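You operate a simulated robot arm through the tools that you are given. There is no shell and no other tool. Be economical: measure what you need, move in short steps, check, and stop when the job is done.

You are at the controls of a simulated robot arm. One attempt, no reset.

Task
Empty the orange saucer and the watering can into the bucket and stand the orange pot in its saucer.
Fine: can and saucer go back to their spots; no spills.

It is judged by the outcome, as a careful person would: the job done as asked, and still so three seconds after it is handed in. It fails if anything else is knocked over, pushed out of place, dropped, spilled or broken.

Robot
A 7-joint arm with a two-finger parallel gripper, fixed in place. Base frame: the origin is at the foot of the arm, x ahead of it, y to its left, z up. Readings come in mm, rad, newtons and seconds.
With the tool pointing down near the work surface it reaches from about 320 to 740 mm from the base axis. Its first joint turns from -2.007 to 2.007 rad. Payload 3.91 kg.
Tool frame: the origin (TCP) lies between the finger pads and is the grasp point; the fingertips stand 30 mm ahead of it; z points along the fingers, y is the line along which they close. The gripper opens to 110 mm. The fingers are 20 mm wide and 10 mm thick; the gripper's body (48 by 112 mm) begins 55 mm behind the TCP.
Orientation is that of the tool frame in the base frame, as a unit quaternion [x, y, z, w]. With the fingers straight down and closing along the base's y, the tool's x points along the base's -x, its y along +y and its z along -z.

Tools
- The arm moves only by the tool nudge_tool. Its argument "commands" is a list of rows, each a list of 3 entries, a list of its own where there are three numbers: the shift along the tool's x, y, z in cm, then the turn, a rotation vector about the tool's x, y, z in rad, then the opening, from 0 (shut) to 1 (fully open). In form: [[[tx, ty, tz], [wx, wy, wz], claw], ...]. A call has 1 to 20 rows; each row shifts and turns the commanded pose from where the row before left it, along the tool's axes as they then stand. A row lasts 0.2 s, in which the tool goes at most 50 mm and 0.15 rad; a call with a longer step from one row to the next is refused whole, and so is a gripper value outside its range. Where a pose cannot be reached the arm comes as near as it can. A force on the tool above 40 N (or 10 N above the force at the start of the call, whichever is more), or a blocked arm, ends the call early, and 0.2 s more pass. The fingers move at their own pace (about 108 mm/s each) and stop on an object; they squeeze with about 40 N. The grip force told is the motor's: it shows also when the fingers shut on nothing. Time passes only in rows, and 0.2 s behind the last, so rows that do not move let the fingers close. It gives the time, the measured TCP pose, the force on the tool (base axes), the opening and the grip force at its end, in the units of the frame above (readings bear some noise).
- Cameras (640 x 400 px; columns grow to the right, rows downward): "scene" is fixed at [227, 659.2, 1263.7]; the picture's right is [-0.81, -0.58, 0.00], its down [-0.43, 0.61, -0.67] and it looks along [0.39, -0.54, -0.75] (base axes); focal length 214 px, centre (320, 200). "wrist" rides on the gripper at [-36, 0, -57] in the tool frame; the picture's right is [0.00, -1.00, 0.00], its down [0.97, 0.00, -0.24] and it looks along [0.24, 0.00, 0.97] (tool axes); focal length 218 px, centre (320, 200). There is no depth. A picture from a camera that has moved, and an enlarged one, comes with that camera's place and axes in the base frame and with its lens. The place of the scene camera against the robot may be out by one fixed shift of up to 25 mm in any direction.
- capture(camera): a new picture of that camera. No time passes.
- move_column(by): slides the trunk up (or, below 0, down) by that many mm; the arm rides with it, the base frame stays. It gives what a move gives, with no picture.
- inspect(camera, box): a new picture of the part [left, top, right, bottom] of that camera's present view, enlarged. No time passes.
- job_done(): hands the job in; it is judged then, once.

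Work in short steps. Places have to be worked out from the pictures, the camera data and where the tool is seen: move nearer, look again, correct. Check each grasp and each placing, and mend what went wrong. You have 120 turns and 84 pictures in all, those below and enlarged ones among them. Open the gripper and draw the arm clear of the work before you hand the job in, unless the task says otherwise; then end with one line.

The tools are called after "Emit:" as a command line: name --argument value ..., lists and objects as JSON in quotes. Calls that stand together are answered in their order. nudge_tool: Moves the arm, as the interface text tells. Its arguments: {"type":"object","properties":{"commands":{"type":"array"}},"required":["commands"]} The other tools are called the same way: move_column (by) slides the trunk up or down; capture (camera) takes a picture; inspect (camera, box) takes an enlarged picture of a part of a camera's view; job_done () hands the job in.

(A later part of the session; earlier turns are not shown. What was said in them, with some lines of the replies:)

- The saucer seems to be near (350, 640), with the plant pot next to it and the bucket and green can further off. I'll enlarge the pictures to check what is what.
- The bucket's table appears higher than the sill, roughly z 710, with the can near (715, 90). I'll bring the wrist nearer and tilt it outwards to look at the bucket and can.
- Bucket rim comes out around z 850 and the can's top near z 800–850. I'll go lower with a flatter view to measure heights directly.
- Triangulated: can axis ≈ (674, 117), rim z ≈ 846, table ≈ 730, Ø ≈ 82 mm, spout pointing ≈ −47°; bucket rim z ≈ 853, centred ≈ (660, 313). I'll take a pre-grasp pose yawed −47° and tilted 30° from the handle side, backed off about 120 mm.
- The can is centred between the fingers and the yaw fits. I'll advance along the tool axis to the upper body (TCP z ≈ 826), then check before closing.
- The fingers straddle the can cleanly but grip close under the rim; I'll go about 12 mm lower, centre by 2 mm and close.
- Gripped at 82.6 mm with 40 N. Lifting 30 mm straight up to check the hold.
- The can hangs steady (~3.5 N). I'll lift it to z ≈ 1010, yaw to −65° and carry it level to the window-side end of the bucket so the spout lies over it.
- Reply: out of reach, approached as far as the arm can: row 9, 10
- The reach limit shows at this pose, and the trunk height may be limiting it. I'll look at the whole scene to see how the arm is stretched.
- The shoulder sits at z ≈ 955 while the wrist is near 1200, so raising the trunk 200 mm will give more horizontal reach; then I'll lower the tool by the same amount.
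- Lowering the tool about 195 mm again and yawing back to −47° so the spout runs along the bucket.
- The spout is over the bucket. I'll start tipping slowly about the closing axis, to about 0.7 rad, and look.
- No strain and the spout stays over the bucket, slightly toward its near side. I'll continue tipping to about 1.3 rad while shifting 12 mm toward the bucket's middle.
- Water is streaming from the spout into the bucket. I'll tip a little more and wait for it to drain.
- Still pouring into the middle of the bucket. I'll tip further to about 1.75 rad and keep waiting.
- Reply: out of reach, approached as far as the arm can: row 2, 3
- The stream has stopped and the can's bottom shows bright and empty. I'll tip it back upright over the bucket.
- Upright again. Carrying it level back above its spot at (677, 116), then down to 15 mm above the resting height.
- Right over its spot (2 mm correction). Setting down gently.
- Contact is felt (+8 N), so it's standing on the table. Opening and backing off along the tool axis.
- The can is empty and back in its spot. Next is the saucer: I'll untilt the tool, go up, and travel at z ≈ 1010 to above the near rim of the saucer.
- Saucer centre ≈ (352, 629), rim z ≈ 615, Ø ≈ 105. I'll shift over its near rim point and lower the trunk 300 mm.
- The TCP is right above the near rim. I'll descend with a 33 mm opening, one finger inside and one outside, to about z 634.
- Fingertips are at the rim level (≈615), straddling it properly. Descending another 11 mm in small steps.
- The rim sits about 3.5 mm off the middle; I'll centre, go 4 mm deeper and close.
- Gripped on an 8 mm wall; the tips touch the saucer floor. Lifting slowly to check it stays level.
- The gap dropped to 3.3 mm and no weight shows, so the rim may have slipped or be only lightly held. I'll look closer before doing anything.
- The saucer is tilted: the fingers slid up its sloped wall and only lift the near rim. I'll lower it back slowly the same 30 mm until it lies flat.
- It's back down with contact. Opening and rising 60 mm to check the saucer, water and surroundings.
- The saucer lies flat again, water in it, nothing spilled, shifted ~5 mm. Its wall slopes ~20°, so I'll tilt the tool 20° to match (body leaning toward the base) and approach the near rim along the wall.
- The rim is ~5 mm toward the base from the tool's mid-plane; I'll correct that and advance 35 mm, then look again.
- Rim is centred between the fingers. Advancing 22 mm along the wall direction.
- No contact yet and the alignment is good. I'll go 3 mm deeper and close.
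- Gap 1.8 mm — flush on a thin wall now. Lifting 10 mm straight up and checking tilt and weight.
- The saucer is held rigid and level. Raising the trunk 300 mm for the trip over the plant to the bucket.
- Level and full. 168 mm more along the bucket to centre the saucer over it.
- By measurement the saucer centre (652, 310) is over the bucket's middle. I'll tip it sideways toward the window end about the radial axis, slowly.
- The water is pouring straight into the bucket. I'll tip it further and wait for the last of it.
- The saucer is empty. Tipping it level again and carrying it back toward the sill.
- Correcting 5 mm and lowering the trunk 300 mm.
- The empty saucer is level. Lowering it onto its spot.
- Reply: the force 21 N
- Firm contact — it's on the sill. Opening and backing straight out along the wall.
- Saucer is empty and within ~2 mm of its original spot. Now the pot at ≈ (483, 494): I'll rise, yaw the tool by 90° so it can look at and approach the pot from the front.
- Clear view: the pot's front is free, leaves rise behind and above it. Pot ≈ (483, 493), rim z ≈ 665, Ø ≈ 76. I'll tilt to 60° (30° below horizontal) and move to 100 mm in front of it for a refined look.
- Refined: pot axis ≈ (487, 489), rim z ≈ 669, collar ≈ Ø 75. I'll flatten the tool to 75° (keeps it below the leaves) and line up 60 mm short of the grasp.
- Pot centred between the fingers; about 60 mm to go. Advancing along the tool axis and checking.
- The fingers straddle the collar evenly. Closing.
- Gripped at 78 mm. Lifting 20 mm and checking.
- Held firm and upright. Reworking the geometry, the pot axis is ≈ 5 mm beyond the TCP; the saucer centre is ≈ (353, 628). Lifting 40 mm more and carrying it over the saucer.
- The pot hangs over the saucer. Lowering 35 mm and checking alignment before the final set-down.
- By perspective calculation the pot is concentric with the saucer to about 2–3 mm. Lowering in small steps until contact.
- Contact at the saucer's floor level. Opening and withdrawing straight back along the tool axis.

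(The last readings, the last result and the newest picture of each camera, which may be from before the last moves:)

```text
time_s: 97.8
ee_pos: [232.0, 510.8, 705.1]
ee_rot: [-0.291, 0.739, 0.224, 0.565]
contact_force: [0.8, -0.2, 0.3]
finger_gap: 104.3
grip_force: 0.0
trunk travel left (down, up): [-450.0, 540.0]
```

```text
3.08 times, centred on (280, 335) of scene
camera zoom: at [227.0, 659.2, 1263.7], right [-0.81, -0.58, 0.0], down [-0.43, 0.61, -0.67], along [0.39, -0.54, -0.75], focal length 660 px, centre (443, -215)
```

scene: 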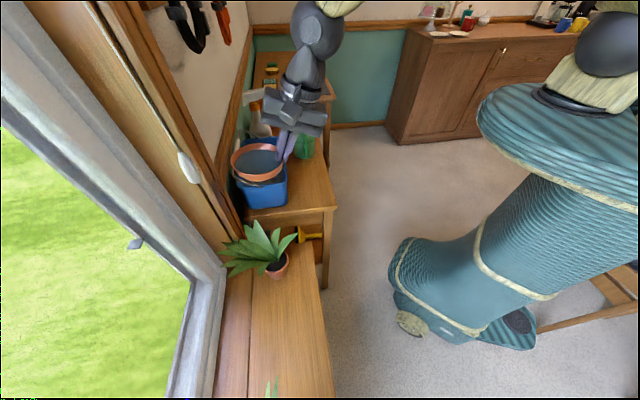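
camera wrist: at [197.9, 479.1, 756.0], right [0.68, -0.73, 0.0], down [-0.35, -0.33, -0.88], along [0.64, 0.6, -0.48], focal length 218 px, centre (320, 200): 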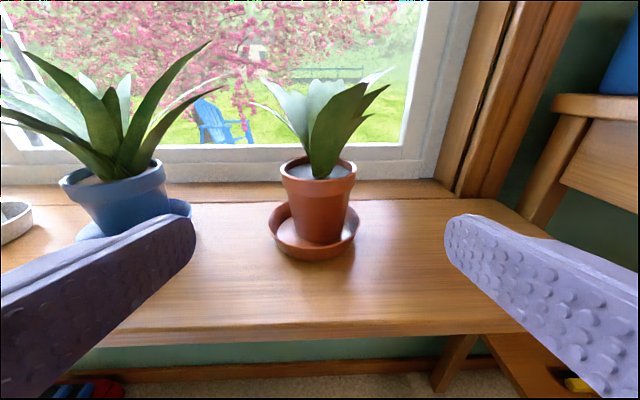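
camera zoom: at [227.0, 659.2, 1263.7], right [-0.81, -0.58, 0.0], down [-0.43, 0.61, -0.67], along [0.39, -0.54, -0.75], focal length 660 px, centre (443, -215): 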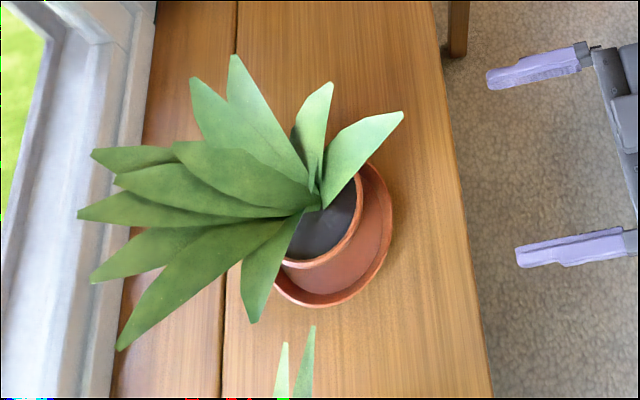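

The pot stands in its saucer. I'll draw the arm clear and check everything once more.

Emit:
nudge_tool --commands '[[[-2, 0, -4], [0, 0, 0], 0.95], [[-2, 0, -4], [0, 0, 0], 0.95], [[-3, 0, -2], [0, 0, 0], 0.95], [[0, 0, 0], [0, 0, 0], 0.95]]'

Emit:
inspect --camera "wrist" --box '[240, 120, 400, 280]'

Emit:
capture --camera "scene"

Emit:
inspect --camera "scene" --box '[200, 80, 360, 220]'

```text
time_s: 98.8
ee_pos: [174.3, 456.4, 800.1]
ee_rot: [-0.291, 0.738, 0.224, 0.566]
contact_force: [0.0, -0.3, 0.2]
finger_gap: 104.5
grip_force: 0.0
trunk travel left (down, up): [-450.0, 540.0]
```

```text
2.50 times, centred on (320, 200) of wrist
camera zoom: at [141.2, 424.6, 849.1], right [0.68, -0.73, 0.0], down [-0.35, -0.33, -0.88], along [0.64, 0.6, -0.48], focal length 546 px, centre (320, 200)
```

zoom: 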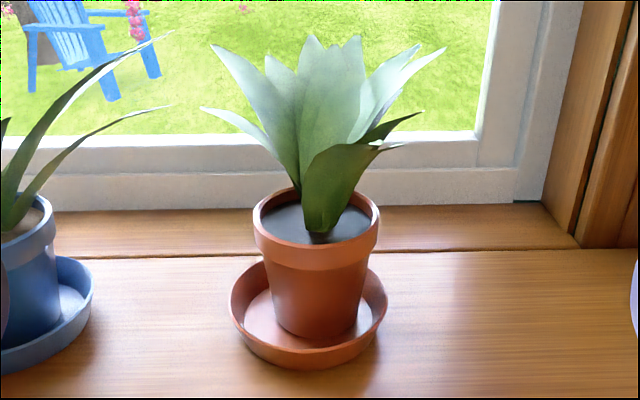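

```text
11 pictures are left
```

scene: 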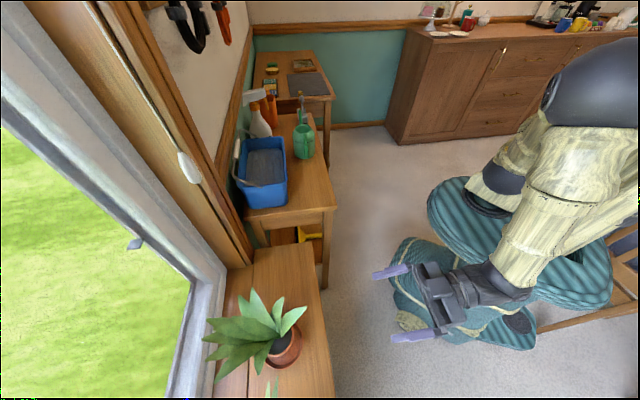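

```text
2.86 times, centred on (280, 150) of scene
camera zoom: at [227.0, 659.2, 1263.7], right [-0.81, -0.58, 0.0], down [-0.43, 0.61, -0.67], along [0.39, -0.54, -0.75], focal length 613 px, centre (434, 343)
```

zoom: 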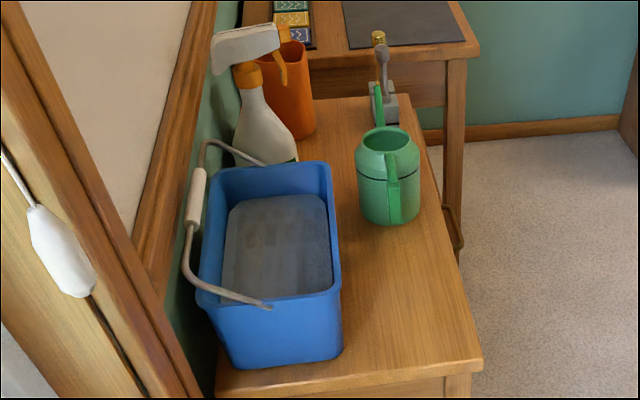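

The pot stands upright in the empty saucer, the can is empty and back in place, the water is in the bucket, nothing is spilled, and the gripper is open and clear. Handing in.

Emit:
job_done

```text
The job is handed in.
```

The watering can and orange saucer are emptied into the bucket and back in their spots (within about 2 mm), and the orange pot stands upright in its saucer. No spills show in the pictures. My first grip on the full saucer slipped and tilted it, but I set it down and re-gripped it without losing any water that I could see.
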